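You operate a simulated robot arm through the tools that you are given. There is no shell and no other tool. Be economical: measure what you need, move in short steps, check, and stop when the job is done.

Carry out the task below with a simulated two-armed robot. There is one attempt and no reset: what you move stays moved.

## Task
Pick up the bottle from the upper shelf of the steel shelving with one hand, pass it to the other hand and put it on the bench top above the tape drawer. Set down upright: bottle.
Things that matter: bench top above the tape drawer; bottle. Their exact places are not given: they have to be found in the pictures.

The check looks at the end state, three seconds after you hand in, the way a careful person would. Anything else that was tipped, shoved, dropped, spilled or broken makes it a failure.

## Robot
Two 7-joint arms with two-finger parallel grippers on one trunk, on a base that drives. Base frame: it is fixed to the floor where the robot stands at the start and does not move with it; the origin is under the middle of the robot, x ahead of it, y to its left, z up. Units: m, rad, N and s.
The left shoulder is at the start at [-0.091, 0.119, 0.828], the right one opposite. With the tool pointing down near the work surface each hand reaches from about 0.1 to 0.5 m from the robot's upright axis, wherever it stands, measured 20 degrees to its own side. Places, roughly: bench top above the tape drawer [0.3, 1.8, 0.8]. Payload 3.43 kg a hand.
Tool frame (each hand has its own): the origin (TCP) lies between the finger pads and is the grasp point; the fingertips stand 0.03 m ahead of it; z points along the fingers, y is the line along which they close. The gripper opens to 0.094 m. The fingers are 0.028 m wide and 0.01 m thick; the gripper's body (0.05 by 0.096 m) begins 0.055 m behind the TCP.
Orientation is that of the tool frame in the base frame, as [roll, pitch, yaw] about the fixed x, y, z axes, in that order (R = Rz(yaw) Ry(pitch) Rx(roll)). With the fingers straight down and closing along the base's y, the tool's x points along the base's -x, its y along +y and its z along -z.

## Interface
- The arms move only by the tool arm_command. It takes "left_targets", "right_targets" or both (then of equal length, played together; a hand with none holds still); each is a list of rows, each a list of 7 numbers: the shift along the base's x, y, z in cm, then the turn, a rotation vector about the base's x, y, z in rad, then the finger opening in cm, from 0 to 9.4. In form: [[dx, dy, dz, rx, ry, rz, grip], ...]. A call has 1 to 12 rows; each row shifts and turns the commanded pose from where the row before left it. Each row takes 0.2 s and may step no farther than 0.05 m and 0.15 rad from the row before; otherwise, or with a gripper value out of range, the whole call is refused. Where a pose cannot be reached the arm comes as near as it can. A force on the tool above 40 N (or 10 N above the force at the start of the call, whichever is more), or a blocked arm, ends the call early, and 0.2 s more pass. Each finger travels about 0.153 m/s and halts on what it meets, pressing with about 35 N; the grip force reading is that of the motor and also rises with nothing between the fingers. The clock runs only during rows and for 0.2 s after the last one: add rows that do not move to give the fingers time. The reply holds the time, the measured pose of the TCP, the force on the tool along the base axes, the opening and the grip force, in the units named above and with some noise, with the torque about the TCP (base axes, N m) and any sound that the robot's microphone picked up.
- Cameras (640 x 400 px; columns grow to the right, rows downward): "scene" is now at [0.0468, -0.0124, 1.5524]; the picture's right is [-0.05, -1.00, 0.00], its down [-0.67, 0.04, -0.74] and it looks along [0.74, -0.04, -0.67] (base axes); focal length 266 px, centre (320, 200). "left" rides on the left gripper at [0.076, -0.014, -0.102] in its tool frame; the picture's right is [0.18, 0.98, 0.00], its down [-0.75, 0.14, -0.64] and it looks along [-0.63, 0.12, 0.77] (tool axes); focal length 243 px, centre (320, 200). "right" rides on the right gripper at [0.076, 0.014, -0.102] in its tool frame; the picture's right is [-0.18, 0.98, 0.00], its down [-0.75, -0.14, -0.64] and it looks along [-0.63, -0.12, 0.77] (tool axes); focal length 243 px, centre (320, 200).
- get_image(camera): a new picture of that camera. No time passes.
- lift_body(by): slides the trunk up (or, below 0, down) by that many m; the arms and the scene camera ride with it, the base frame stays. It gives what a move gives, with no picture.
- roll_base(legs): drives the robot by 1 to 6 legs, each [ahead, left, turn to the left] in m, m and rad, along the robot's own axes; the way and the turn of a leg run together, so that a leg with both is an arc; at most 1.5 m and 3.142 rad a leg. The arms and the cameras ride along, it lands a little off, and it stops where it bumps. It gives what a move gives.
- aim_head(pan, tilt): turns the head with the scene camera to pan (to the left, within 2.496 rad either way) and tilt (down, from -0.506 to 1.204), counted from straight ahead of the robot. It gives what a move gives.
- probe_pixels(camera, pixels): for up to 12 pixels [column, row] of the newest picture of that camera ("zoom" is the newest enlarged one), the place [x, y, z] in the base frame of the surface seen there, good to about 0.003 m, but the place of the scene camera against the robot may be out by one fixed shift of up to 0.018 m in any direction. No time passes.
- zoom(camera, box): a new picture of the part [left, top, right, bottom] of that camera's present view, enlarged. No time passes.
- sign_off(): hands the job in; it is judged then, once.

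Go step by step. Measure first, check grasps and placings, and put right what went wrong. The budget is 80 turns and 62 pictures, counting those below and the enlarged ones. Unless the task says otherwise, let go and move clear before handing in, and close with one line.

The tools are called after "Request:" as a command line: name --argument value ..., lists and objects as JSON in quotes. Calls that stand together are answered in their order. arm_command: Moves the arms, as the interface text tells. Its arguments: {"type":"object","properties":{"left_targets":{"type":"array"},"right_targets":{"type":"array"}},"required":[]} The other tools are called the same way: lift_body (by) slides the trunk up or down; roll_base (legs) drives the base; aim_head (pan, tilt) turns the head that bears the scene camera; get_image (camera) takes a picture; probe_pixels (camera, pixels) gives the place of the surface under pixels of a picture; zoom (camera, box) takes an enlarged picture of a part of a camera's view; sign_off () hands the job in.

At the start:

```text
clock: 0.0
left_tcp_pos: [0.2839, 0.0921, 1.2201]
left_ee_rot: [-3.141, 0.0, 3.141]
left_ft_force: [0.2, 0.6, 0.0]
left_wrist_torque: [-0.02, 0.03, 0.01]
left_gripper_width: 0.094
left_gripper_force: 0.0
right_tcp_pos: [0.2683, -0.1267, 1.2209]
right_ee_rot: [-3.14, 0.0, -3.141]
right_ft_force: [0.3, -0.4, 0.8]
right_wrist_torque: [-0.03, 0.0, 0.01]
right_gripper_width: 0.0939
right_gripper_force: 0.1
trunk travel left (down, up): [-0.253, 0.083]
robot x, y, heading: [-0.0024, -0.0037, 0.0]
head pan, tilt: [-0.052, 0.731]
```

scene: 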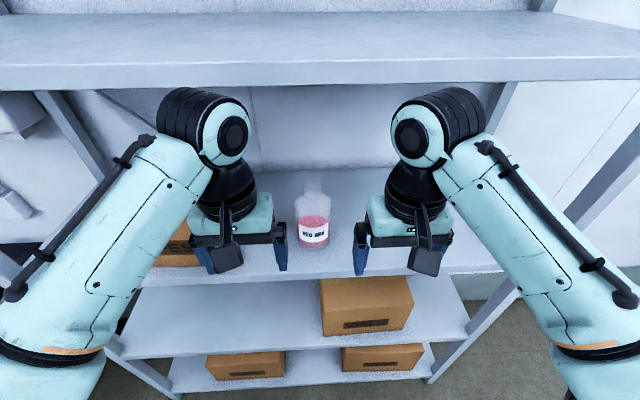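
right: 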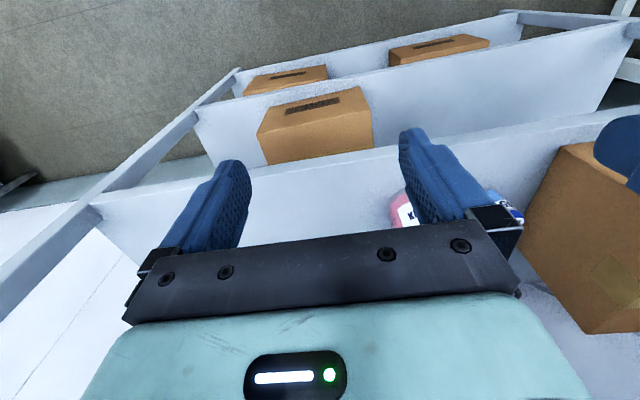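
left: 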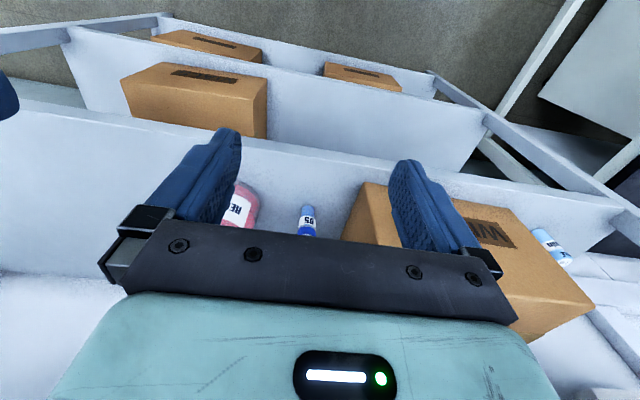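

The scene picture shows a pink bottle near (313,215) between the hands, with small blue items and a box beside it. I'll zoom in and measure.

Request:
zoom --camera "scene" --box '[220, 150, 420, 275]'

Request:
probe_pixels --camera "scene" --pixels '[[313, 187], [313, 200], [313, 222], [313, 234], [313, 246], [345, 270], [345, 220], [320, 80], [320, 35], [298, 215], [329, 215], [320, 150]]'

Request:
probe_pixels --camera "left" --pixels '[[245, 208], [307, 222], [308, 207], [372, 185], [555, 248], [300, 180], [350, 235]]'

Request:
probe_pixels --camera "right" --pixels '[[400, 212], [515, 212], [565, 150], [300, 180], [395, 215]]'

```text
3.20 times, centred on (320, 212) of scene
```

zoom: 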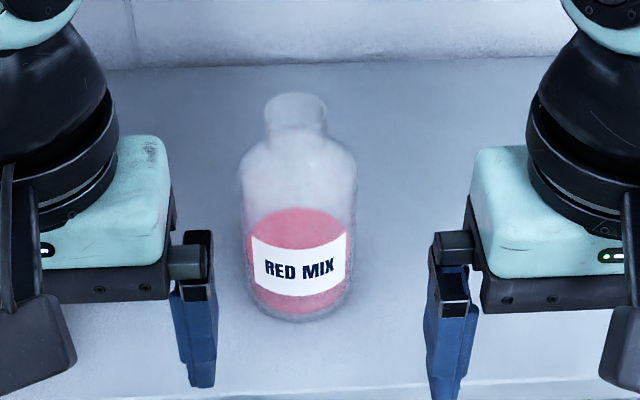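

```text
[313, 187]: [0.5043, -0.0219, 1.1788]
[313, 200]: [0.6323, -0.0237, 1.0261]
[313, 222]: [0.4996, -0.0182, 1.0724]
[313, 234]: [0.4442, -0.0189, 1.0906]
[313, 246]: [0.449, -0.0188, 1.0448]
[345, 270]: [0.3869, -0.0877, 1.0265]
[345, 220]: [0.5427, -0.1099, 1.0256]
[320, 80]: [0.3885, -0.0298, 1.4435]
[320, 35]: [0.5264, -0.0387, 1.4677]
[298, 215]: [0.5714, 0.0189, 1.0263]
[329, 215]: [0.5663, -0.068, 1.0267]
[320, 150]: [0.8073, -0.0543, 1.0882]
```

```text
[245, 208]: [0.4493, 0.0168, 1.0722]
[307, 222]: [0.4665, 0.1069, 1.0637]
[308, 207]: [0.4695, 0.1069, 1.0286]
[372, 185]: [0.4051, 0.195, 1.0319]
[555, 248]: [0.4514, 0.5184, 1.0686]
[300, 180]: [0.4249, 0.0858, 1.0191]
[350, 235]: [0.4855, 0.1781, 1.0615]
```

```text
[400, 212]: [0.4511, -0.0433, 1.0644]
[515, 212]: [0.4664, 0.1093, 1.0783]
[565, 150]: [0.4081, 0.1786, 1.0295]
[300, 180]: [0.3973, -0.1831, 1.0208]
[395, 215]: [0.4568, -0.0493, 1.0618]
```

The bottle is "RED MIX", half full, with a clear upper body. I'll measure its outline and look left toward the bench.

Request:
probe_pixels --camera "zoom" --pixels '[[297, 97], [297, 108], [297, 120], [297, 130], [268, 115], [326, 115], [260, 150], [297, 150], [255, 255], [344, 245], [300, 265], [300, 310]]'

Request:
aim_head --pan 1.4 --tilt 0.5

Request:
get_image --camera "scene"

```text
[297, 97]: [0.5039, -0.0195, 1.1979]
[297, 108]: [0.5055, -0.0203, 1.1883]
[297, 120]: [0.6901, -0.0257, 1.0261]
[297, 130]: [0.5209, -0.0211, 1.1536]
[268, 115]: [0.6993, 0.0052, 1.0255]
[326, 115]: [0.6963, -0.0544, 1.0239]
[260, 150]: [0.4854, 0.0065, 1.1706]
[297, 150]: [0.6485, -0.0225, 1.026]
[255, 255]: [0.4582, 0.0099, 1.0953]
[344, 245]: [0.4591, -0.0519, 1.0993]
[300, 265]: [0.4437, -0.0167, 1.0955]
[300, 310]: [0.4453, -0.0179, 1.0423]
```

```text
clock: 1.6
left_tcp_pos: [0.2833, 0.0914, 1.2211]
left_ee_rot: [-3.141, -0.001, 3.142]
left_ft_force: [0.1, 1.3, 0.1]
left_wrist_torque: [-0.01, 0.03, -0.05]
left_gripper_width: 0.094
left_gripper_force: 0.0
right_tcp_pos: [0.2685, -0.1268, 1.2219]
right_ee_rot: [-3.14, 0.002, -3.141]
right_ft_force: [0.9, -0.6, -0.2]
right_wrist_torque: [0.0, 0.03, -0.03]
right_gripper_width: 0.0938
right_gripper_force: 0.1
trunk travel left (down, up): [-0.253, 0.083]
robot x, y, heading: [0.0009, 0.0016, 0.001]
head pan, tilt: [1.4, 0.499]
```

```text
57 pictures are left
```

scene: 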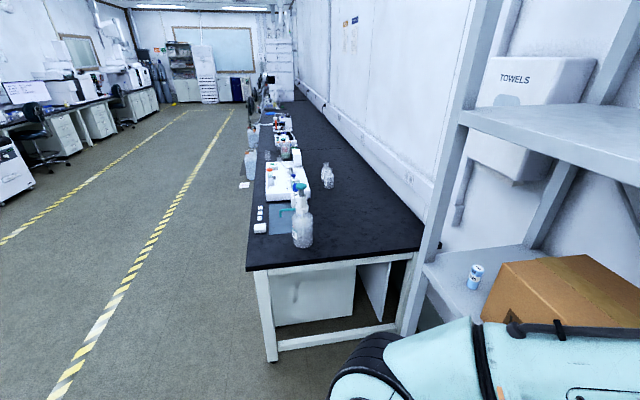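

The black bench runs along the left. I'll probe its edge and the objects on it.

Request:
probe_pixels --camera "scene" --pixels '[[248, 268], [420, 250], [302, 245], [254, 200], [262, 160], [285, 190], [328, 185], [360, 210], [275, 228], [310, 295], [272, 350], [340, 225]]'

Request:
zoom --camera "scene" --box '[220, 120, 440, 258]'

```text
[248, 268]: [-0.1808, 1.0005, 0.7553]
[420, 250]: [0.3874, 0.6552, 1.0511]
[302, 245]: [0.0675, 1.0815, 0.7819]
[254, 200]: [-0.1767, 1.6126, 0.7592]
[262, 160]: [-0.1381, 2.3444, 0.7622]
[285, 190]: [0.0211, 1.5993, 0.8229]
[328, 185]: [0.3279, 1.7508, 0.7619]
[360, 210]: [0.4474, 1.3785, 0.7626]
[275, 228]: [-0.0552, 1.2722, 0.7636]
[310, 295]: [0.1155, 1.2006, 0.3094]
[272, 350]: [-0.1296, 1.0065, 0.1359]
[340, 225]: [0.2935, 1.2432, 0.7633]
```

```text
2.90 times, centred on (330, 189) of scene
```

zoom: 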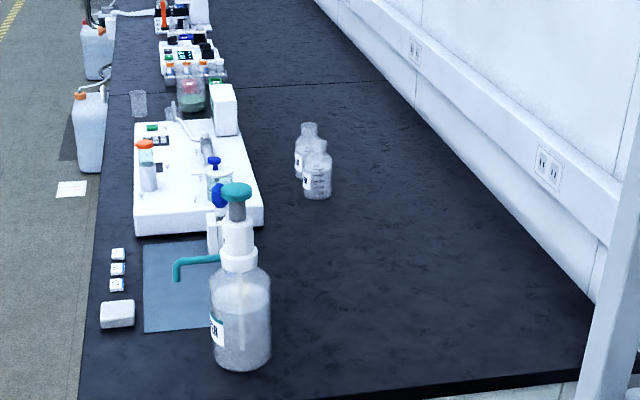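

The bench top is at z≈0.762, with its front edge at x≈-0.18. The bottle is about 80 mm wide, centred near (0.484,-0.02). I'll swing the right hand toward horizontal, pitched 30° down, and move the left hand aside.

Request:
arm_command --right_targets '[[0, 0.7, -1, 0, -0.131, 0, 9.4], [0, 0.7, -1, 0, -0.131, 0, 9.4], [0, 0.7, -1, 0, -0.131, 0, 9.4], [0, 0.7, -1, 0, -0.131, 0, 9.4], [0, 0.7, -1, 0, -0.131, 0, 9.4], [0, 0.7, -1, 0, -0.131, 0, 9.4], [0, 0.7, -1, 0, -0.131, 0, 9.4], [0, 0.7, -1, 0, -0.131, 0, 9.4], [0, 0, 0, 0, 0, 0, 9.4]]' --left_targets '[[0, 1, 0, 0, 0, 0, 9.4], [0, 1, 0, 0, 0, 0, 9.4], [0, 1, 0, 0, 0, 0, 9.4], [0, 1, 0, 0, 0, 0, 9.4], [0, 1, 0, 0, 0, 0, 9.4], [0, 1, 0, 0, 0, 0, 9.4], [0, 1, 0, 0, 0, 0, 9.4], [0, 1, 0, 0, 0, 0, 9.4], [0, 0, 0, 0, 0, 0, 9.4]]'

Request:
aim_head --pan 0.0 --tilt 0.73

Request:
get_image --camera "right"

Request:
get_image --camera "scene"

```text
clock: 3.6
left_tcp_pos: [0.2828, 0.1702, 1.2201]
left_ee_rot: [3.141, 0.001, -3.14]
left_ft_force: [0.4, -0.9, 0.4]
left_wrist_torque: [0.02, -0.03, 0.0]
left_gripper_width: 0.0941
left_gripper_force: 0.0
right_tcp_pos: [0.2698, -0.0703, 1.1423]
right_ee_rot: [3.14, 1.05, -3.141]
right_ft_force: [-0.1, -0.6, -0.2]
right_wrist_torque: [0.0, 0.01, -0.03]
right_gripper_width: 0.0939
right_gripper_force: 0.1
trunk travel left (down, up): [-0.253, 0.083]
robot x, y, heading: [0.0027, 0.0028, -0.004]
head pan, tilt: [1.4, 0.499]
```

```text
clock: 5.1
left_tcp_pos: [0.2824, 0.1703, 1.2208]
left_ee_rot: [3.141, 0.001, -3.14]
left_ft_force: [0.0, -0.7, 0.0]
left_wrist_torque: [0.0, -0.02, -0.02]
left_gripper_width: 0.0938
left_gripper_force: 0.1
right_tcp_pos: [0.269, -0.0708, 1.1413]
right_ee_rot: [3.139, 1.049, 3.141]
right_ft_force: [1.6, -0.3, 0.3]
right_wrist_torque: [-0.01, 0.0, -0.03]
right_gripper_width: 0.094
right_gripper_force: 0.1
trunk travel left (down, up): [-0.253, 0.083]
robot x, y, heading: [-0.0025, -0.0016, 0.0]
head pan, tilt: [0.0, 0.73]
```

```text
55 pictures are left
```

right: 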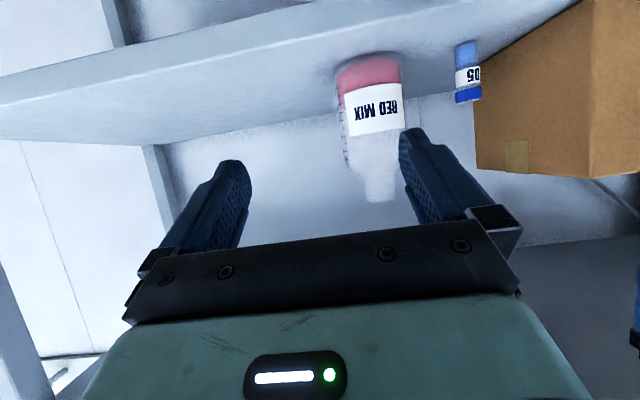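

```text
54 pictures are left
```

scene: 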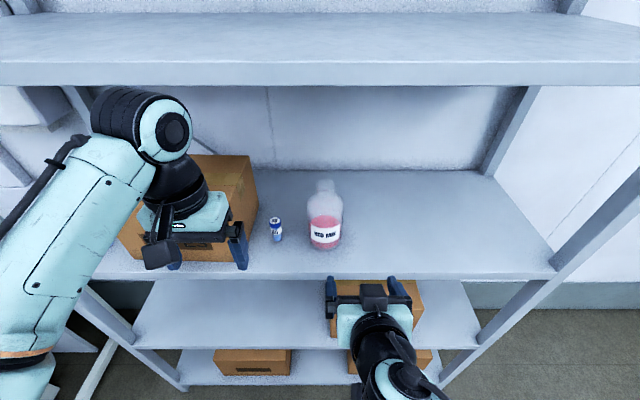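

The right camera now sees the bottle upside down, with the label at (372,110). I'll probe its edges in this accurate frame.

Request:
probe_pixels --camera "right" --pixels '[[348, 112], [375, 110], [402, 106], [360, 112], [390, 108], [370, 70], [395, 75], [345, 80], [377, 180], [380, 198], [430, 60], [468, 75]]'

Request:
zoom --camera "right" --box '[300, 40, 460, 210]'

```text
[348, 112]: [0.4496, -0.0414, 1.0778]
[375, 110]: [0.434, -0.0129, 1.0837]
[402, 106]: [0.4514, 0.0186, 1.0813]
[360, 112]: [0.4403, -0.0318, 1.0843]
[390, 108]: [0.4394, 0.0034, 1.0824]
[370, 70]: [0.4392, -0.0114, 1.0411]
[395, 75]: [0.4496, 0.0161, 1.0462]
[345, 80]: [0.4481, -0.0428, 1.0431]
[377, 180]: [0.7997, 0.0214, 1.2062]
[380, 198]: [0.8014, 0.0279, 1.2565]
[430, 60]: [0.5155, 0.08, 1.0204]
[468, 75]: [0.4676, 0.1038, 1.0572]
```

```text
2.35 times, centred on (380, 125) of right
```

zoom: 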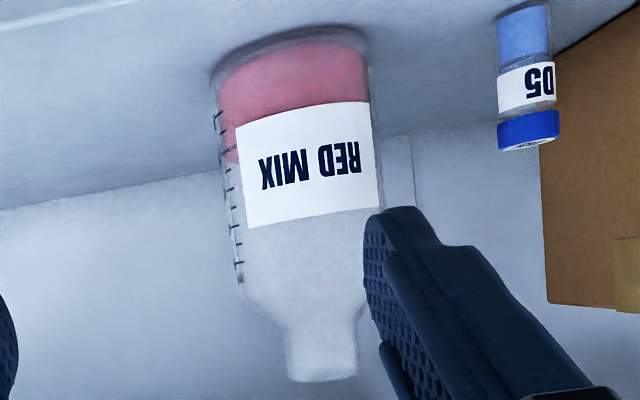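

The bottle's axis is at about (0.473,-0.012) with r≈0.039. I'll line the right hand up 12 cm short of the grasp along its approach axis.

Request:
arm_command --right_targets '[[1, 1.5, 0.1, 0, 0, 0, 9.4], [1, 1.5, 0.1, 0, 0, 0, 9.4], [2, 1.5, 0.1, 0, 0, 0, 9.4], [2, 1.4, 0.1, 0, 0, 0, 9.4], [2.2, 0, 0, 0, 0, 0, 9.4], [0, 0, 0, 0, 0, 0, 9.4], [0, 0, 0, 0, 0, 0, 9.4]]'

Request:
get_image --camera "right"

Request:
probe_pixels --camera "right" --pixels '[[240, 100], [260, 100], [280, 100], [300, 100], [320, 100], [340, 100], [360, 100], [260, 60], [300, 60], [340, 60]]'

```text
clock: 6.7
left_tcp_pos: [0.2836, 0.1716, 1.2204]
left_ee_rot: [-3.14, -0.001, -3.141]
left_ft_force: [0.9, -0.3, -0.6]
left_wrist_torque: [-0.04, -0.02, 0.01]
left_gripper_width: 0.094
left_gripper_force: 0.1
right_tcp_pos: [0.3508, -0.0134, 1.1448]
right_ee_rot: [3.138, 1.048, 3.14]
right_ft_force: [-0.4, 0.1, -0.3]
right_wrist_torque: [0.01, -0.01, 0.0]
right_gripper_width: 0.0942
right_gripper_force: 0.1
trunk travel left (down, up): [-0.253, 0.083]
robot x, y, heading: [0.0005, -0.0015, 0.003]
head pan, tilt: [0.0, 0.73]
```

```text
52 pictures are left
```

right: 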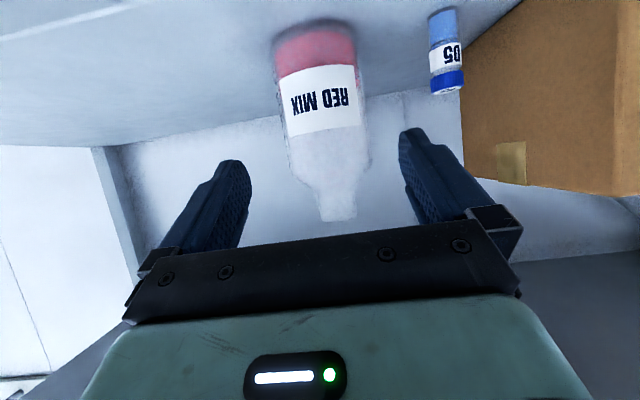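

```text
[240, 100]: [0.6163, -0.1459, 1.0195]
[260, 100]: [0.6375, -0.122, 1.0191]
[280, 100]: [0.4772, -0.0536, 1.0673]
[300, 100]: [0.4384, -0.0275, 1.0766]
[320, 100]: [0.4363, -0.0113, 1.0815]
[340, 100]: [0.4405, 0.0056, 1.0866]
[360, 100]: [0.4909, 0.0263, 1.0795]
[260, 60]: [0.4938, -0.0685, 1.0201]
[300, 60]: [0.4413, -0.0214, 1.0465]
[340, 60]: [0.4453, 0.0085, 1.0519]
```

The edges at (280,100) and (360,100) give centre y≈-0.0137, matching the TCP at -0.0134. I'll advance along the tool axis.

Request:
arm_command --right_targets '[[1.8, 0, -1, 0, 0, 0, 9.4], [1.8, 0, -1, 0, 0, 0, 9.4], [1.8, 0, -1, 0, 0, 0, 9.4], [1.8, 0, -1, 0, 0, 0, 9.4], [1.8, 0, -1, 0, 0, 0, 9.4], [1.6, 0, -1, 0, 0, 0, 9.4], [0, 0, 0, 0, 0, 0, 9.4]]'

Request:
get_image --camera "right"

Request:
get_image --camera "scene"

```text
clock: 8.3
left_tcp_pos: [0.283, 0.1699, 1.2206]
left_ee_rot: [-3.141, 0.001, -3.141]
left_ft_force: [-0.3, 0.5, 0.0]
left_wrist_torque: [-0.01, 0.01, 0.01]
left_gripper_width: 0.0941
left_gripper_force: 0.0
right_tcp_pos: [0.4574, -0.0119, 1.085]
right_ee_rot: [3.14, 1.049, -3.14]
right_ft_force: [0.9, -0.5, -0.8]
right_wrist_torque: [0.0, 0.03, 0.02]
right_gripper_width: 0.094
right_gripper_force: 0.0
trunk travel left (down, up): [-0.253, 0.083]
robot x, y, heading: [0.0003, -0.0005, 0.003]
head pan, tilt: [0.0, 0.73]
```

```text
51 pictures are left
```

right: 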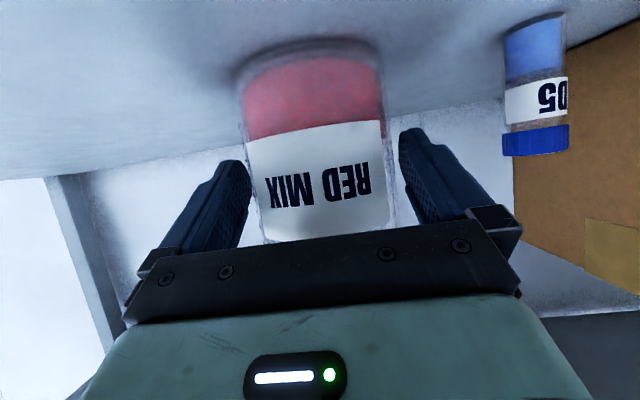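

```text
50 pictures are left
```

scene: 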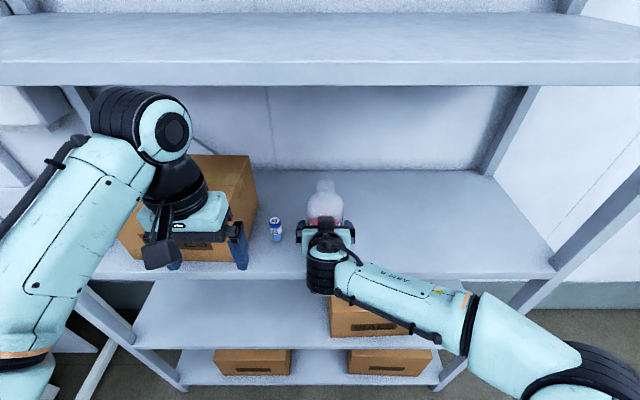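

The fingers at (230,200) and (415,180) straddle the bottle with no contact force. I'll close slowly.

Request:
arm_command --right_targets '[[0, 0, 0, 0, 0, 0, 8.6], [0, 0, 0, 0, 0, 0, 8.2], [0, 0, 0, 0, 0, 0, 7.8], [0, 0, 0, 0, 0, 0, 7.2], [0, 0, 0, 0, 0, 0, 6.5], [0, 0, 0, 0, 0, 0, 6.0]]'

```text
clock: 9.7
left_tcp_pos: [0.2823, 0.1709, 1.2205]
left_ee_rot: [-3.141, 0.0, 3.141]
left_ft_force: [0.1, 0.6, 0.3]
left_wrist_torque: [0.0, 0.0, -0.02]
left_gripper_width: 0.0938
left_gripper_force: 0.0
right_tcp_pos: [0.4572, -0.0122, 1.0845]
right_ee_rot: [3.141, 1.048, 3.14]
right_ft_force: [1.5, 0.9, -0.3]
right_wrist_torque: [-0.11, 0.0, 0.06]
right_gripper_width: 0.0854
right_gripper_force: 34.8
trunk travel left (down, up): [-0.253, 0.083]
robot x, y, heading: [0.0026, -0.0014, 0.002]
head pan, tilt: [0.0, 0.73]
```

Gripped at 85 mm with 34.8 N. I'll lift 4 cm, keeping the fingers commanded closed.

Request:
arm_command --right_targets '[[0, 0, 0.5, 0, 0, 0, 6], [0, 0, 1, 0, 0, 0, 6], [0, 0, 1.5, 0, 0, 0, 6], [0, 0, 1, 0, 0, 0, 6], [0, 0, 0, 0, 0, 0, 6]]'

Request:
get_image --camera "right"

Request:
get_image --camera "scene"

```text
clock: 10.9
left_tcp_pos: [0.2822, 0.171, 1.2209]
left_ee_rot: [3.141, -0.002, 3.14]
left_ft_force: [-0.9, 0.4, 0.2]
left_wrist_torque: [0.02, 0.01, -0.02]
left_gripper_width: 0.094
left_gripper_force: 0.1
right_tcp_pos: [0.4569, -0.0118, 1.1236]
right_ee_rot: [3.142, 1.049, 3.141]
right_ft_force: [-1.5, -0.4, -4.9]
right_wrist_torque: [0.29, 0.23, 0.07]
right_gripper_width: 0.085
right_gripper_force: 34.8
trunk travel left (down, up): [-0.253, 0.083]
robot x, y, heading: [-0.0009, -0.0004, 0.001]
head pan, tilt: [0.0, 0.73]
```

```text
49 pictures are left
```

right: 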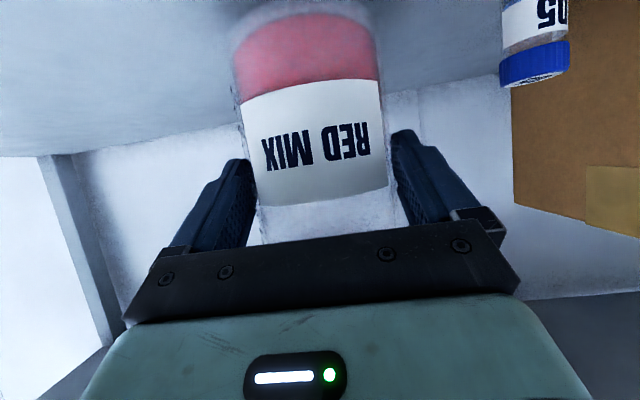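

```text
48 pictures are left
```

scene: 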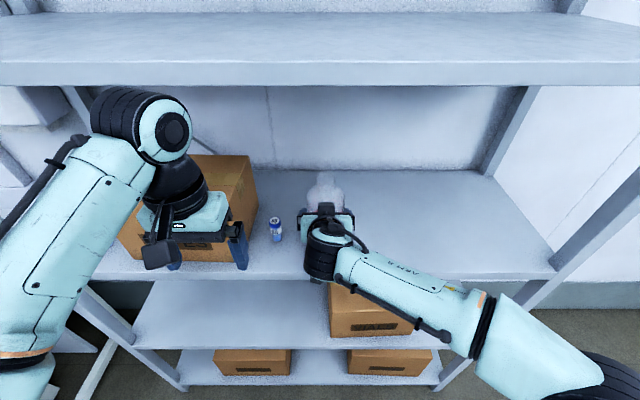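

The label sits about 35 px differently in the hand, so the bottle may have slipped. I'll check its height.

Request:
probe_pixels --camera "right" --pixels '[[310, 18], [310, 60], [310, 92], [312, 190], [240, 60], [375, 60], [310, 130], [430, 80]]'

Request:
zoom --camera "scene" --box '[240, 150, 420, 290]'

```text
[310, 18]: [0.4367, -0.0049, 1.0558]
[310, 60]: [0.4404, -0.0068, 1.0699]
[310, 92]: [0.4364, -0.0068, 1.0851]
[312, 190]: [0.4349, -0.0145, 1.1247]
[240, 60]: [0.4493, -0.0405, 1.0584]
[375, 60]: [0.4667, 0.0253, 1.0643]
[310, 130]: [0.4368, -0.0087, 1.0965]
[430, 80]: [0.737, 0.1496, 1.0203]
```

```text
2.86 times, centred on (330, 220) of scene
```

zoom: 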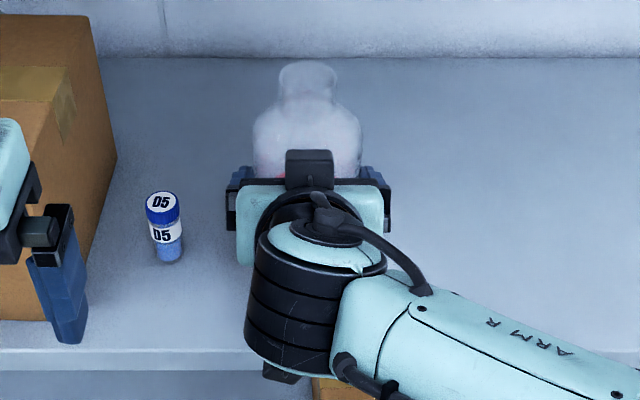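

It seems to have slid about 15 mm in the hand during the lift. I'll wait and see whether it's still sliding.

Request:
arm_command --right_targets '[[0, 0, 0, 0, 0, 0, 2], [0, 0, 0, 0, 0, 0, 2], [0, 0, 0, 0, 0, 0, 2], [0, 0, 0, 0, 0, 0, 2], [0, 0, 0, 0, 0, 0, 2], [0, 0, 0, 0, 0, 0, 2], [0, 0, 0, 0, 0, 0, 2], [0, 0, 0, 0, 0, 0, 2]]'

Request:
get_image --camera "right"

Request:
probe_pixels --camera "right" --pixels '[[310, 18], [310, 92], [312, 190], [312, 130]]'

```text
clock: 12.7
left_tcp_pos: [0.284, 0.1707, 1.2205]
left_ee_rot: [3.141, 0.0, 3.141]
left_ft_force: [-0.5, 0.0, 0.2]
left_wrist_torque: [0.02, 0.04, 0.0]
left_gripper_width: 0.094
left_gripper_force: 0.0
right_tcp_pos: [0.4573, -0.0113, 1.1234]
right_ee_rot: [-3.141, 1.049, -3.141]
right_ft_force: [0.6, -0.2, -4.6]
right_wrist_torque: [0.0, 0.12, -0.01]
right_gripper_width: 0.0854
right_gripper_force: 35.1
trunk travel left (down, up): [-0.253, 0.083]
robot x, y, heading: [-0.0008, -0.0007, 0.001]
head pan, tilt: [0.0, 0.73]
```

```text
46 pictures are left
```

right: 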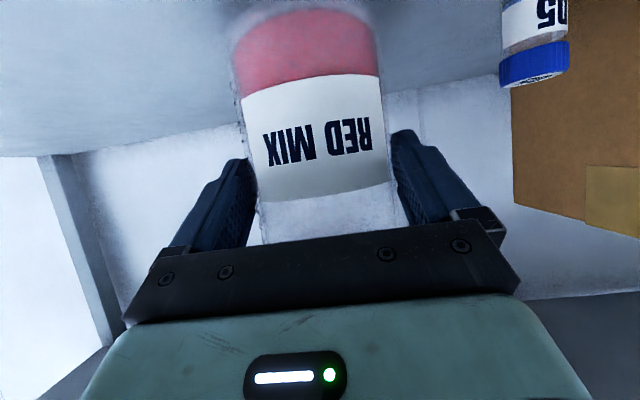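

```text
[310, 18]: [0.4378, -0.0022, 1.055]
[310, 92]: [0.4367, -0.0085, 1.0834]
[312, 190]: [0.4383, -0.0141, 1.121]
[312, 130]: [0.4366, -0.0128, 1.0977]
```

It moved only about 1 mm in 1.8 s and the load is steady at 4.6 N, so it's held. I'll back out slowly along -x with a slight rise and recheck for creep.

Request:
arm_command --right_targets '[[-0.5, 0, 0.5, 0, 0, 0, 2], [-1, 0, 0.5, 0, 0, 0, 2], [-1.5, 0, 0.5, 0, 0, 0, 2], [-2, 0, 0.5, 0, 0, 0, 2], [-2, 0, 0, 0, 0, 0, 2], [-2, 0, 0, 0, 0, 0, 2], [-2, 0, 0, 0, 0, 0, 2], [-2, 0, 0, 0, 0, 0, 2], [-1.5, 0, 0, 0, 0, 0, 2], [-1, 0, 0, 0, 0, 0, 2], [-0.5, 0, 0, 0, 0, 0, 2], [0, 0, 0, 0, 0, 0, 2]]'

Request:
get_image --camera "right"

Request:
get_image --camera "scene"

Request:
probe_pixels --camera "right" --pixels '[[310, 18], [310, 92], [312, 190], [312, 130]]'

```text
clock: 15.3
left_tcp_pos: [0.2835, 0.1708, 1.2202]
left_ee_rot: [-3.142, 0.0, 3.141]
left_ft_force: [-0.4, 0.1, 0.3]
left_wrist_torque: [0.02, -0.01, 0.02]
left_gripper_width: 0.0941
left_gripper_force: 0.1
right_tcp_pos: [0.2965, -0.013, 1.1461]
right_ee_rot: [-3.141, 1.049, 3.141]
right_ft_force: [0.5, -0.4, -5.2]
right_wrist_torque: [-0.03, 0.09, -0.02]
right_gripper_width: 0.0852
right_gripper_force: 35.1
trunk travel left (down, up): [-0.253, 0.083]
robot x, y, heading: [-0.0006, 0.001, 0.001]
head pan, tilt: [0.0, 0.73]
```

```text
45 pictures are left
```

right: 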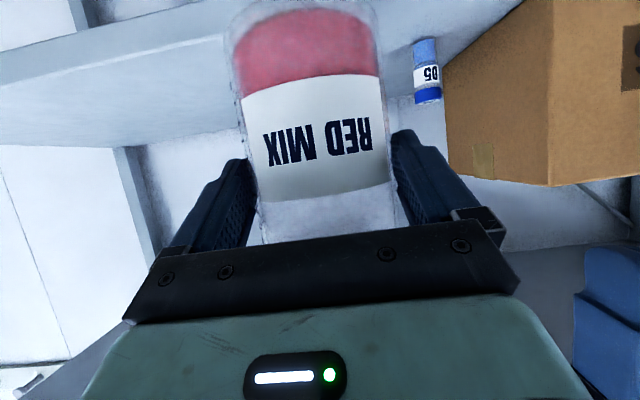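

```text
44 pictures are left
```

scene: 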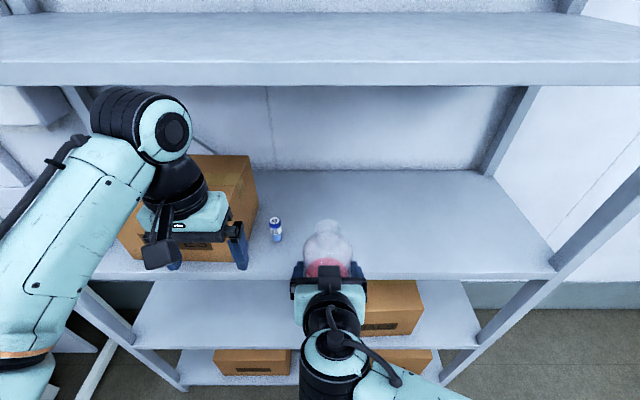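

```text
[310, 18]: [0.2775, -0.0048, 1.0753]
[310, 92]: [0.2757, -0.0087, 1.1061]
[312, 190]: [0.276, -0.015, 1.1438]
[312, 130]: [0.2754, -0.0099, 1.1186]
```

No further slip: the label is at the same pixels and the load is 5.2 N. For the handover, I'll yaw the right hand about the vertical and bring the bottle to about (0.29,0.04), leaving the left hand room from above.

Request:
arm_command --right_targets '[[-0.38, 0.7, 0, 0, 0, 0.1, 2], [-0.38, 0.7, 0, 0, 0, 0.1, 2], [-0.38, 0.7, 0, 0, 0, 0.1, 2], [-0.38, 0.7, 0, 0, 0, 0.1, 2], [-0.38, 0.7, 0, 0, 0, 0.1, 2], [-0.38, 0.7, 0, 0, 0, 0.1, 2], [0, 0, 0, 0, 0, 0, 2], [0, 0, 0, 0, 0, 0, 2]]' --left_targets '[[0, 0.5, 1, 0, 0, 0, 9.4], [0, 0.5, 1, 0, 0, 0, 9.4], [0, 0.5, 1, 0, 0, 0, 9.4], [0, 0.5, 1, 0, 0, 0, 9.4], [0, 0, 1, 0, 0, 0, 9.4], [0, 0, 1, 0, 0, 0, 9.4], [0, 0, 0, 0, 0, 0, 9.4], [0, 0, 0, 0, 0, 0, 9.4]]'

Request:
get_image --camera "scene"

Request:
get_image --camera "left"

Request:
get_image --camera "right"

```text
clock: 17.1
left_tcp_pos: [0.2901, 0.1752, 1.2284]
left_ee_rot: [-3.138, -0.014, 3.14]
left_ft_force: [-0.1, -0.2, -0.2]
left_wrist_torque: [0.0, 0.03, -0.03]
left_gripper_width: 0.0939
left_gripper_force: 0.0
left hand out of reach, approached as far as the arm can: row 1, 2, 3, 4, 5, 6
right_tcp_pos: [0.2739, 0.0304, 1.1438]
right_ee_rot: [3.14, 1.049, -2.543]
right_ft_force: [-0.4, 0.1, -5.6]
right_wrist_torque: [-0.09, 0.08, 0.01]
right_gripper_width: 0.0851
right_gripper_force: 35.3
trunk travel left (down, up): [-0.253, 0.083]
robot x, y, heading: [0.0003, -0.0025, 0.001]
head pan, tilt: [0.0, 0.73]
```

```text
43 pictures are left
```

scene: 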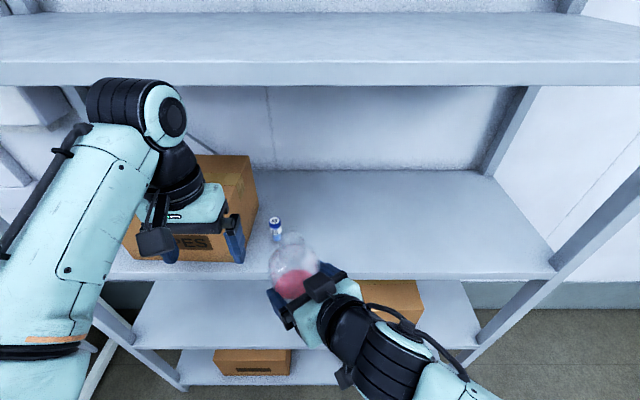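

```text
42 pictures are left
```

left: 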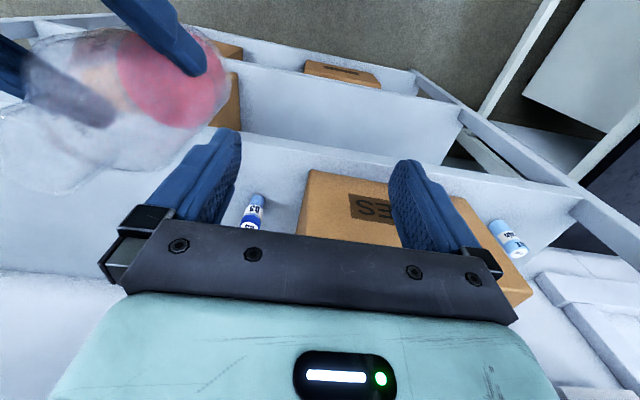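

```text
41 pictures are left
```

right: 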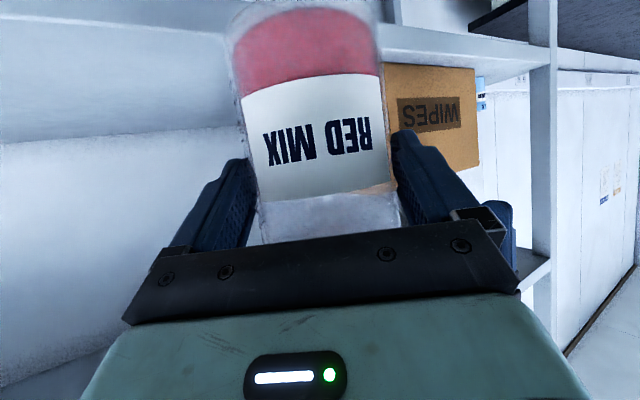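

The left hand is at its height limit for a downward tool, so I'll lower the right hand 8 cm instead. First I'll back off 20 cm from the shelf for room.

Request:
roll_base --legs '[[-0.2, 0, 0]]'

Request:
arm_command --right_targets '[[0, 0, -1, 0, 0, 0, 2], [0, 0, -1, 0, 0, 0, 2], [0, 0, -1, 0, 0, 0, 2], [0, 0, -1, 0, 0, 0, 2], [0, 0, -1, 0, 0, 0, 2], [0, 0, -1, 0, 0, 0, 2], [0, 0, -1, 0, 0, 0, 2], [0, 0, -1, 0, 0, 0, 2], [0, 0, 0, 0, 0, 0, 2]]'

Request:
get_image --camera "scene"

Request:
get_image --camera "left"

Request:
get_image --camera "right"

```text
clock: 18.7
left_tcp_pos: [0.0899, 0.1756, 1.2274]
left_ee_rot: [-3.141, -0.013, 3.142]
left_ft_force: [-0.1, -0.3, 0.5]
left_wrist_torque: [-0.02, 0.01, 0.0]
left_gripper_width: 0.0939
left_gripper_force: 0.0
right_tcp_pos: [0.0756, 0.0295, 1.1446]
right_ee_rot: [3.138, 1.049, -2.542]
right_ft_force: [0.1, 0.0, -4.6]
right_wrist_torque: [-0.05, 0.1, 0.0]
right_gripper_width: 0.0853
right_gripper_force: 34.4
trunk travel left (down, up): [-0.253, 0.083]
robot x, y, heading: [-0.1997, 0.0002, -0.003]
head pan, tilt: [0.0, 0.73]
```

```text
clock: 20.7
left_tcp_pos: [0.091, 0.176, 1.2282]
left_ee_rot: [-3.139, -0.014, 3.141]
left_ft_force: [-0.2, 0.5, 0.1]
left_wrist_torque: [-0.01, 0.0, 0.0]
left_gripper_width: 0.094
left_gripper_force: 0.0
right_tcp_pos: [0.076, 0.0305, 1.0651]
right_ee_rot: [3.141, 1.046, -2.541]
right_ft_force: [-0.2, -0.1, -5.0]
right_wrist_torque: [-0.1, 0.1, -0.02]
right_gripper_width: 0.0848
right_gripper_force: 34.7
trunk travel left (down, up): [-0.253, 0.083]
robot x, y, heading: [-0.1972, -0.0011, 0.0]
head pan, tilt: [0.0, 0.73]
```

```text
40 pictures are left
```

scene: 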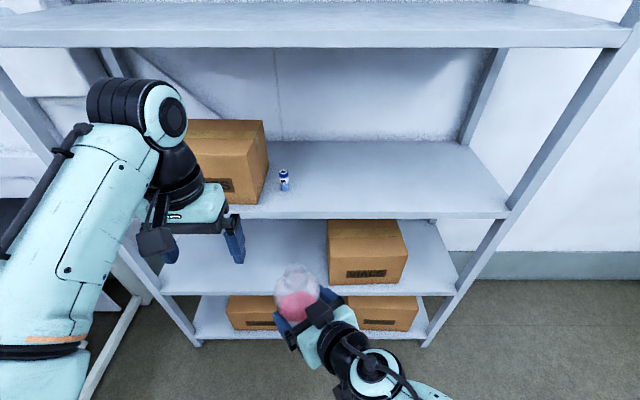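

```text
39 pictures are left
```

left: 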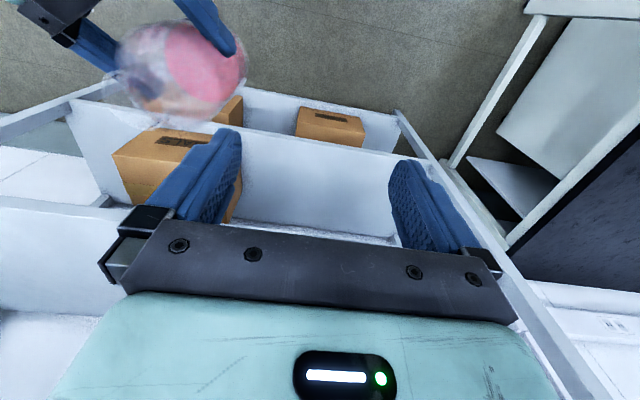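

```text
38 pictures are left
```

right: 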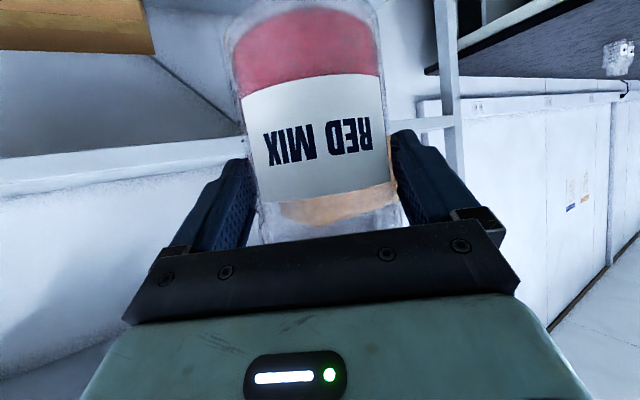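

Stable hold again. I'll locate the bottle axis precisely from the right camera and the neck from the scene.

Request:
probe_pixels --camera "right" --pixels '[[260, 130], [275, 130], [290, 130], [310, 130], [330, 130], [350, 130], [370, 130], [380, 130], [310, 60], [310, 195], [312, 20]]'

Request:
zoom --camera "scene" --box '[240, 240, 368, 320]'

```text
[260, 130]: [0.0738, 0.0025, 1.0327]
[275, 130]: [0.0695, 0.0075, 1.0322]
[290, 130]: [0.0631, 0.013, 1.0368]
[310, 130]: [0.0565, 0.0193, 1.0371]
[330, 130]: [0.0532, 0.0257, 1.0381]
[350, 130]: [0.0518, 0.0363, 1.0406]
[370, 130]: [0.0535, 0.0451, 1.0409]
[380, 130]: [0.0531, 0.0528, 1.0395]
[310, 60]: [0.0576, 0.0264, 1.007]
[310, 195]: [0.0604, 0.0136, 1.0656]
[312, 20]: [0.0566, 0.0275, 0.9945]
```

```text
5.00 times, centred on (304, 280) of scene
```

zoom: 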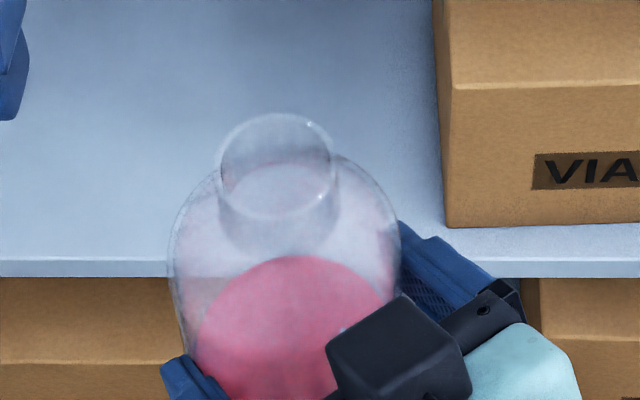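

The neck is open, about 40 mm wide. The axis fits (0.0925,0.0395). I'll probe the rim height.

Request:
probe_pixels --camera "zoom" --pixels '[[276, 115], [310, 124], [222, 150], [332, 165], [320, 198], [275, 218], [240, 205], [228, 225], [326, 225], [276, 235], [250, 125]]'

```text
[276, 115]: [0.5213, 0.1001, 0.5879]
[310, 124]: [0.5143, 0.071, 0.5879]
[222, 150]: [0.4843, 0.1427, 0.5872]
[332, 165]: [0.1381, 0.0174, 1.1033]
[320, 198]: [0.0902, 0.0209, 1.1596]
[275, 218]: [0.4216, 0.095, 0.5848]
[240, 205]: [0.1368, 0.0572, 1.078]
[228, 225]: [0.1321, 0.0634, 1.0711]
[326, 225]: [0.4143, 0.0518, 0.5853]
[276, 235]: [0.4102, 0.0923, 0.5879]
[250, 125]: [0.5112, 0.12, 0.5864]
```

Rim top is at z≈1.145–1.155. I'll bring the left hand over the bottle at its present height with the fingers opened to 7 cm.

Request:
arm_command --left_targets '[[0, -1.7, 0, 0, 0, 0, 9.4], [0, -1.7, 0, 0, 0, 0, 8], [0, -1.7, 0, 0, 0, 0, 7.4], [0, -1.7, 0, 0, 0, 0, 7.4], [0, -1.7, 0, 0, 0, 0, 7.4], [0, -1.7, 0, 0, 0, 0, 7.4], [0, -1.7, 0, 0, 0, 0, 7.4], [0, -1.7, 0, 0, 0, 0, 7.4], [0, 0, 0, 0, 0, 0, 7.4]]'

Request:
get_image --camera "left"

Request:
get_image --camera "scene"

```text
clock: 22.7
left_tcp_pos: [0.0916, 0.0582, 1.2257]
left_ee_rot: [-3.139, -0.012, -3.141]
left_ft_force: [0.2, 0.2, -0.6]
left_wrist_torque: [-0.01, -0.02, -0.02]
left_gripper_width: 0.0739
left_gripper_force: 0.1
left hand out of reach, approached as far as the arm can: row 7, 8
right_tcp_pos: [0.0754, 0.0305, 1.0651]
right_ee_rot: [3.141, 1.047, -2.542]
right_ft_force: [-0.2, -0.6, -4.4]
right_wrist_torque: [-0.07, 0.11, -0.04]
right_gripper_width: 0.0848
right_gripper_force: 35.2
trunk travel left (down, up): [-0.253, 0.083]
robot x, y, heading: [-0.1972, 0.0006, 0.005]
head pan, tilt: [0.0, 0.73]
```

```text
36 pictures are left
```

left: 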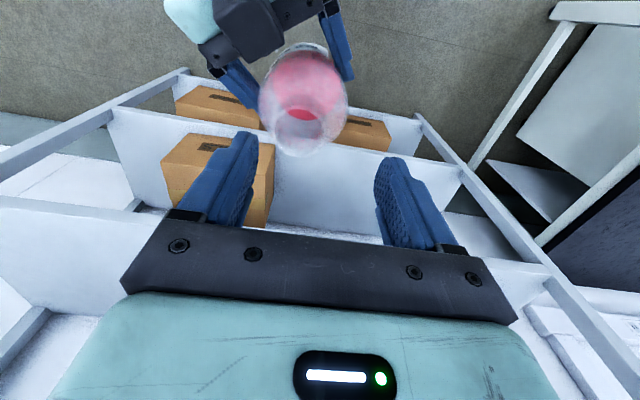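

```text
35 pictures are left
```

scene: 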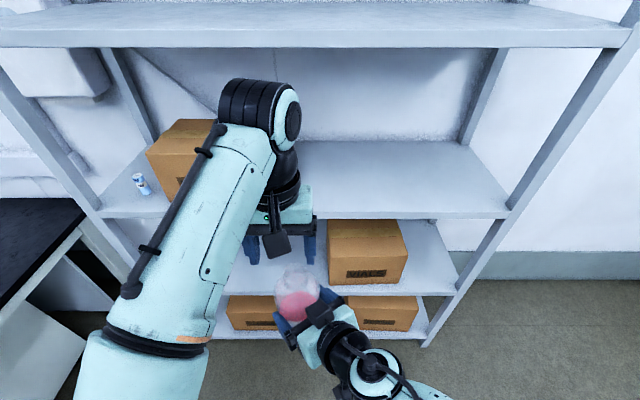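

The left hand stops at y=0.058 because of reach at this height. I'll drop it 1.5 cm and move the rest of the way.

Request:
arm_command --left_targets '[[0, 0, -0.8, 0, 0, 0, 7.4], [0, -0.6, -0.7, 0, 0, 0, 7.4], [0, -0.6, 0, 0, 0, 0, 7.4], [0.1, -0.6, 0, 0, 0, 0, 7.4], [0, 0, 0, 0, 0, 0, 7.4], [0, 0, 0, 0, 0, 0, 7.4]]'

Request:
get_image --camera "left"

Request:
zoom --camera "scene" --box '[220, 170, 380, 330]'

```text
clock: 24.1
left_tcp_pos: [0.091, 0.0402, 1.2099]
left_ee_rot: [-3.138, -0.015, 3.141]
left_ft_force: [0.9, 0.7, 0.6]
left_wrist_torque: [-0.04, 0.02, 0.03]
left_gripper_width: 0.0741
left_gripper_force: 0.1
right_tcp_pos: [0.0753, 0.0294, 1.0648]
right_ee_rot: [3.14, 1.046, -2.541]
right_ft_force: [0.2, -0.2, -4.9]
right_wrist_torque: [-0.08, 0.05, 0.04]
right_gripper_width: 0.0848
right_gripper_force: 34.8
trunk travel left (down, up): [-0.253, 0.083]
robot x, y, heading: [-0.2003, 0.0001, 0.002]
head pan, tilt: [0.0, 0.73]
```

```text
34 pictures are left
```

left: 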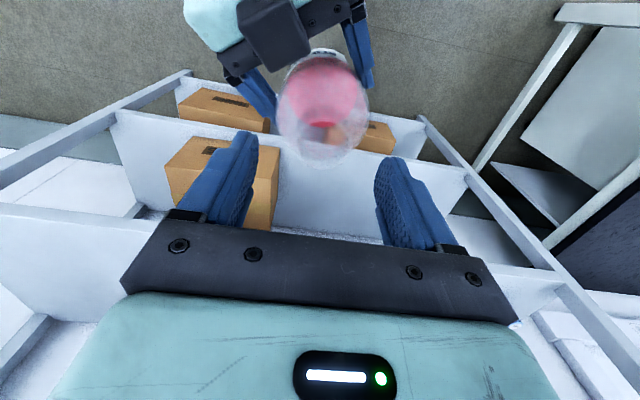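

```text
2.50 times, centred on (300, 250) of scene
```

zoom: 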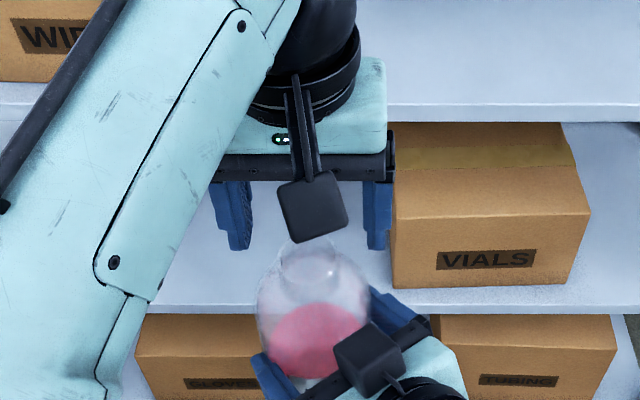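

I'll zoom the left camera to find the rim relative to the expected pixel (319,140).

Request:
zoom --camera "left" --box '[220, 40, 420, 200]'

```text
2.50 times, centred on (320, 120) of left
```

zoom: 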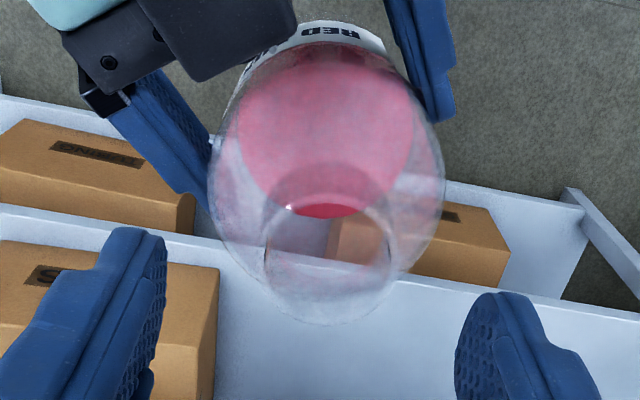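

The rim centre is at about (323,140), within 3 mm of aligned. I'll nudge +2 mm in y and descend 6 cm around the neck.

Request:
arm_command --left_targets '[[0.1, 0.2, -0.5, 0, 0, 0, 6.8], [0, 0, -1, 0, 0, 0, 6.6], [0, 0, -1, 0, 0, 0, 6.6], [0, 0, -1, 0, 0, 0, 6.6], [0, 0, -1, 0, 0, 0, 6.6], [0, 0, -0.9, 0, 0, 0, 6.6], [0, 0, -0.6, 0, 0, 0, 6.6], [0, 0, 0, 0, 0, 0, 6.6]]'

Request:
get_image --camera "left"

Request:
zoom --camera "scene" --box '[230, 190, 380, 330]'

```text
clock: 25.9
left_tcp_pos: [0.0922, 0.0405, 1.1506]
left_ee_rot: [-3.138, -0.013, 3.142]
left_ft_force: [-0.7, -0.7, 0.4]
left_wrist_torque: [0.01, 0.0, -0.03]
left_gripper_width: 0.066
left_gripper_force: 0.1
right_tcp_pos: [0.0744, 0.0293, 1.0647]
right_ee_rot: [3.138, 1.047, -2.542]
right_ft_force: [-0.8, -0.2, -5.5]
right_wrist_torque: [-0.1, 0.07, 0.0]
right_gripper_width: 0.085
right_gripper_force: 35.1
trunk travel left (down, up): [-0.253, 0.083]
robot x, y, heading: [-0.1959, 0.0021, -0.002]
head pan, tilt: [0.0, 0.73]
```

```text
31 pictures are left
```

left: 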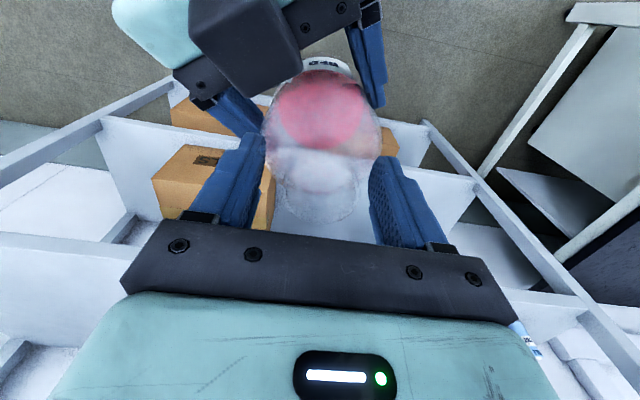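

```text
2.86 times, centred on (305, 260) of scene
```

zoom: 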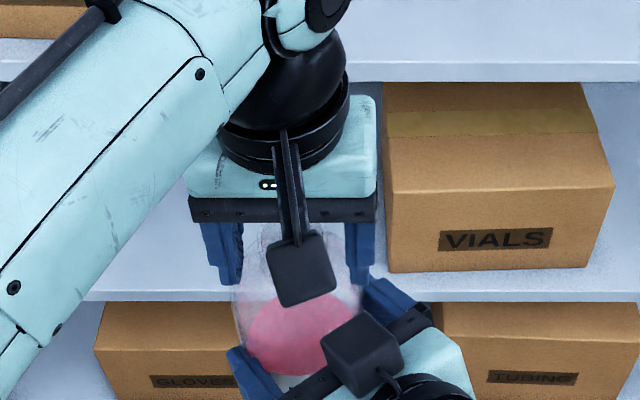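

The neck sits between the left fingers with no contact force. I'll close the left hand gently.

Request:
arm_command --left_targets '[[0, 0, 0, 0, 0, 0, 5.5], [0, 0, 0, 0, 0, 0, 4.8], [0, 0, 0, 0, 0, 0, 4.2], [0, 0, 0, 0, 0, 0, 3.6], [0, 0, 0, 0, 0, 0, 3], [0, 0, 0, 0, 0, 0, 2], [0, 0, 0, 0, 0, 0, 1]]'

Request:
zoom --camera "left" --box '[220, 60, 420, 240]'

```text
clock: 27.5
left_tcp_pos: [0.0922, 0.0411, 1.1516]
left_ee_rot: [-3.137, -0.014, 3.141]
left_ft_force: [-0.8, 5.7, 14.7]
left_wrist_torque: [0.29, -0.21, -0.42]
left_gripper_width: 0.0417
left_gripper_force: 35.0
right_tcp_pos: [0.074, 0.0288, 1.0635]
right_ee_rot: [3.139, 1.046, -2.54]
right_ft_force: [0.8, -5.5, -19.9]
right_wrist_torque: [-0.12, 0.6, 0.34]
right_gripper_width: 0.0843
right_gripper_force: 34.6
trunk travel left (down, up): [-0.253, 0.083]
robot x, y, heading: [-0.2006, -0.0031, 0.003]
head pan, tilt: [0.0, 0.73]
```

```text
2.22 times, centred on (320, 150) of left
```

zoom: 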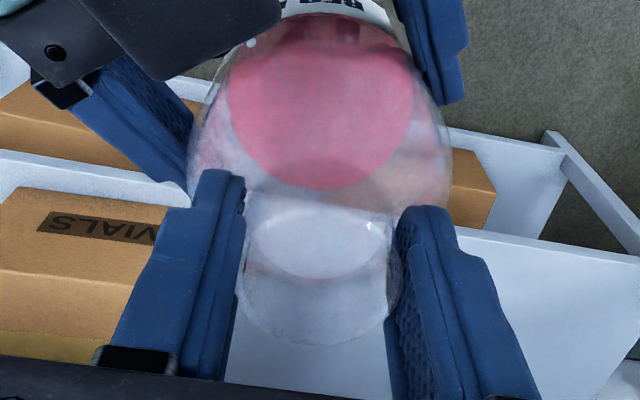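

The left hand reads +14.7 N in z, so its tips are wedged on the shoulder flare and push the bottle down. I'll reopen, rise 9 mm and regrip on the straight neck.

Request:
arm_command --left_targets '[[0, 0, 0, 0, 0, 0, 5], [0, 0, 0, 0, 0, 0, 5.4], [0, 0, 0.5, 0, 0, 0, 5.4], [0, 0, 0.4, 0, 0, 0, 5.4], [0, 0, 0, 0, 0, 0, 5.4], [0, 0, 0, 0, 0, 0, 4.6], [0, 0, 0, 0, 0, 0, 4], [0, 0, 0, 0, 0, 0, 3], [0, 0, 0, 0, 0, 0, 2], [0, 0, 0, 0, 0, 0, 1], [0, 0, 0, 0, 0, 0, 1]]'

Request:
zoom --camera "left" --box '[220, 60, 420, 240]'

```text
clock: 29.9
left_tcp_pos: [0.0929, 0.0419, 1.1596]
left_ee_rot: [-3.139, -0.014, -3.139]
left_ft_force: [2.1, 4.0, 0.8]
left_wrist_torque: [0.52, -0.11, -0.05]
left_gripper_width: 0.0412
left_gripper_force: 35.3
right_tcp_pos: [0.0759, 0.0294, 1.0643]
right_ee_rot: [-3.142, 1.048, -2.54]
right_ft_force: [-1.5, -4.3, -3.8]
right_wrist_torque: [-0.11, 0.02, 0.06]
right_gripper_width: 0.084
right_gripper_force: 35.0
trunk travel left (down, up): [-0.253, 0.083]
robot x, y, heading: [-0.1975, 0.0012, 0.004]
head pan, tilt: [0.0, 0.73]
```

```text
2.22 times, centred on (320, 150) of left
```

zoom: 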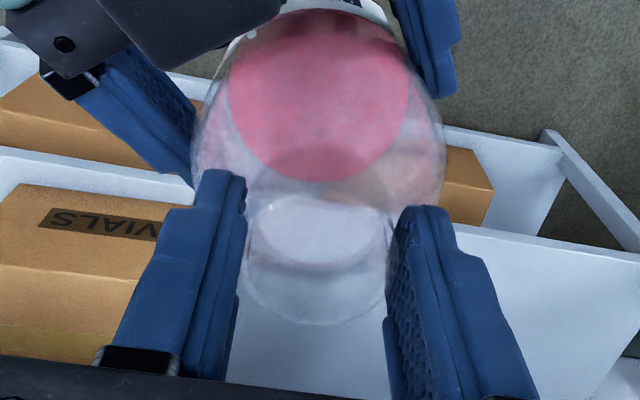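

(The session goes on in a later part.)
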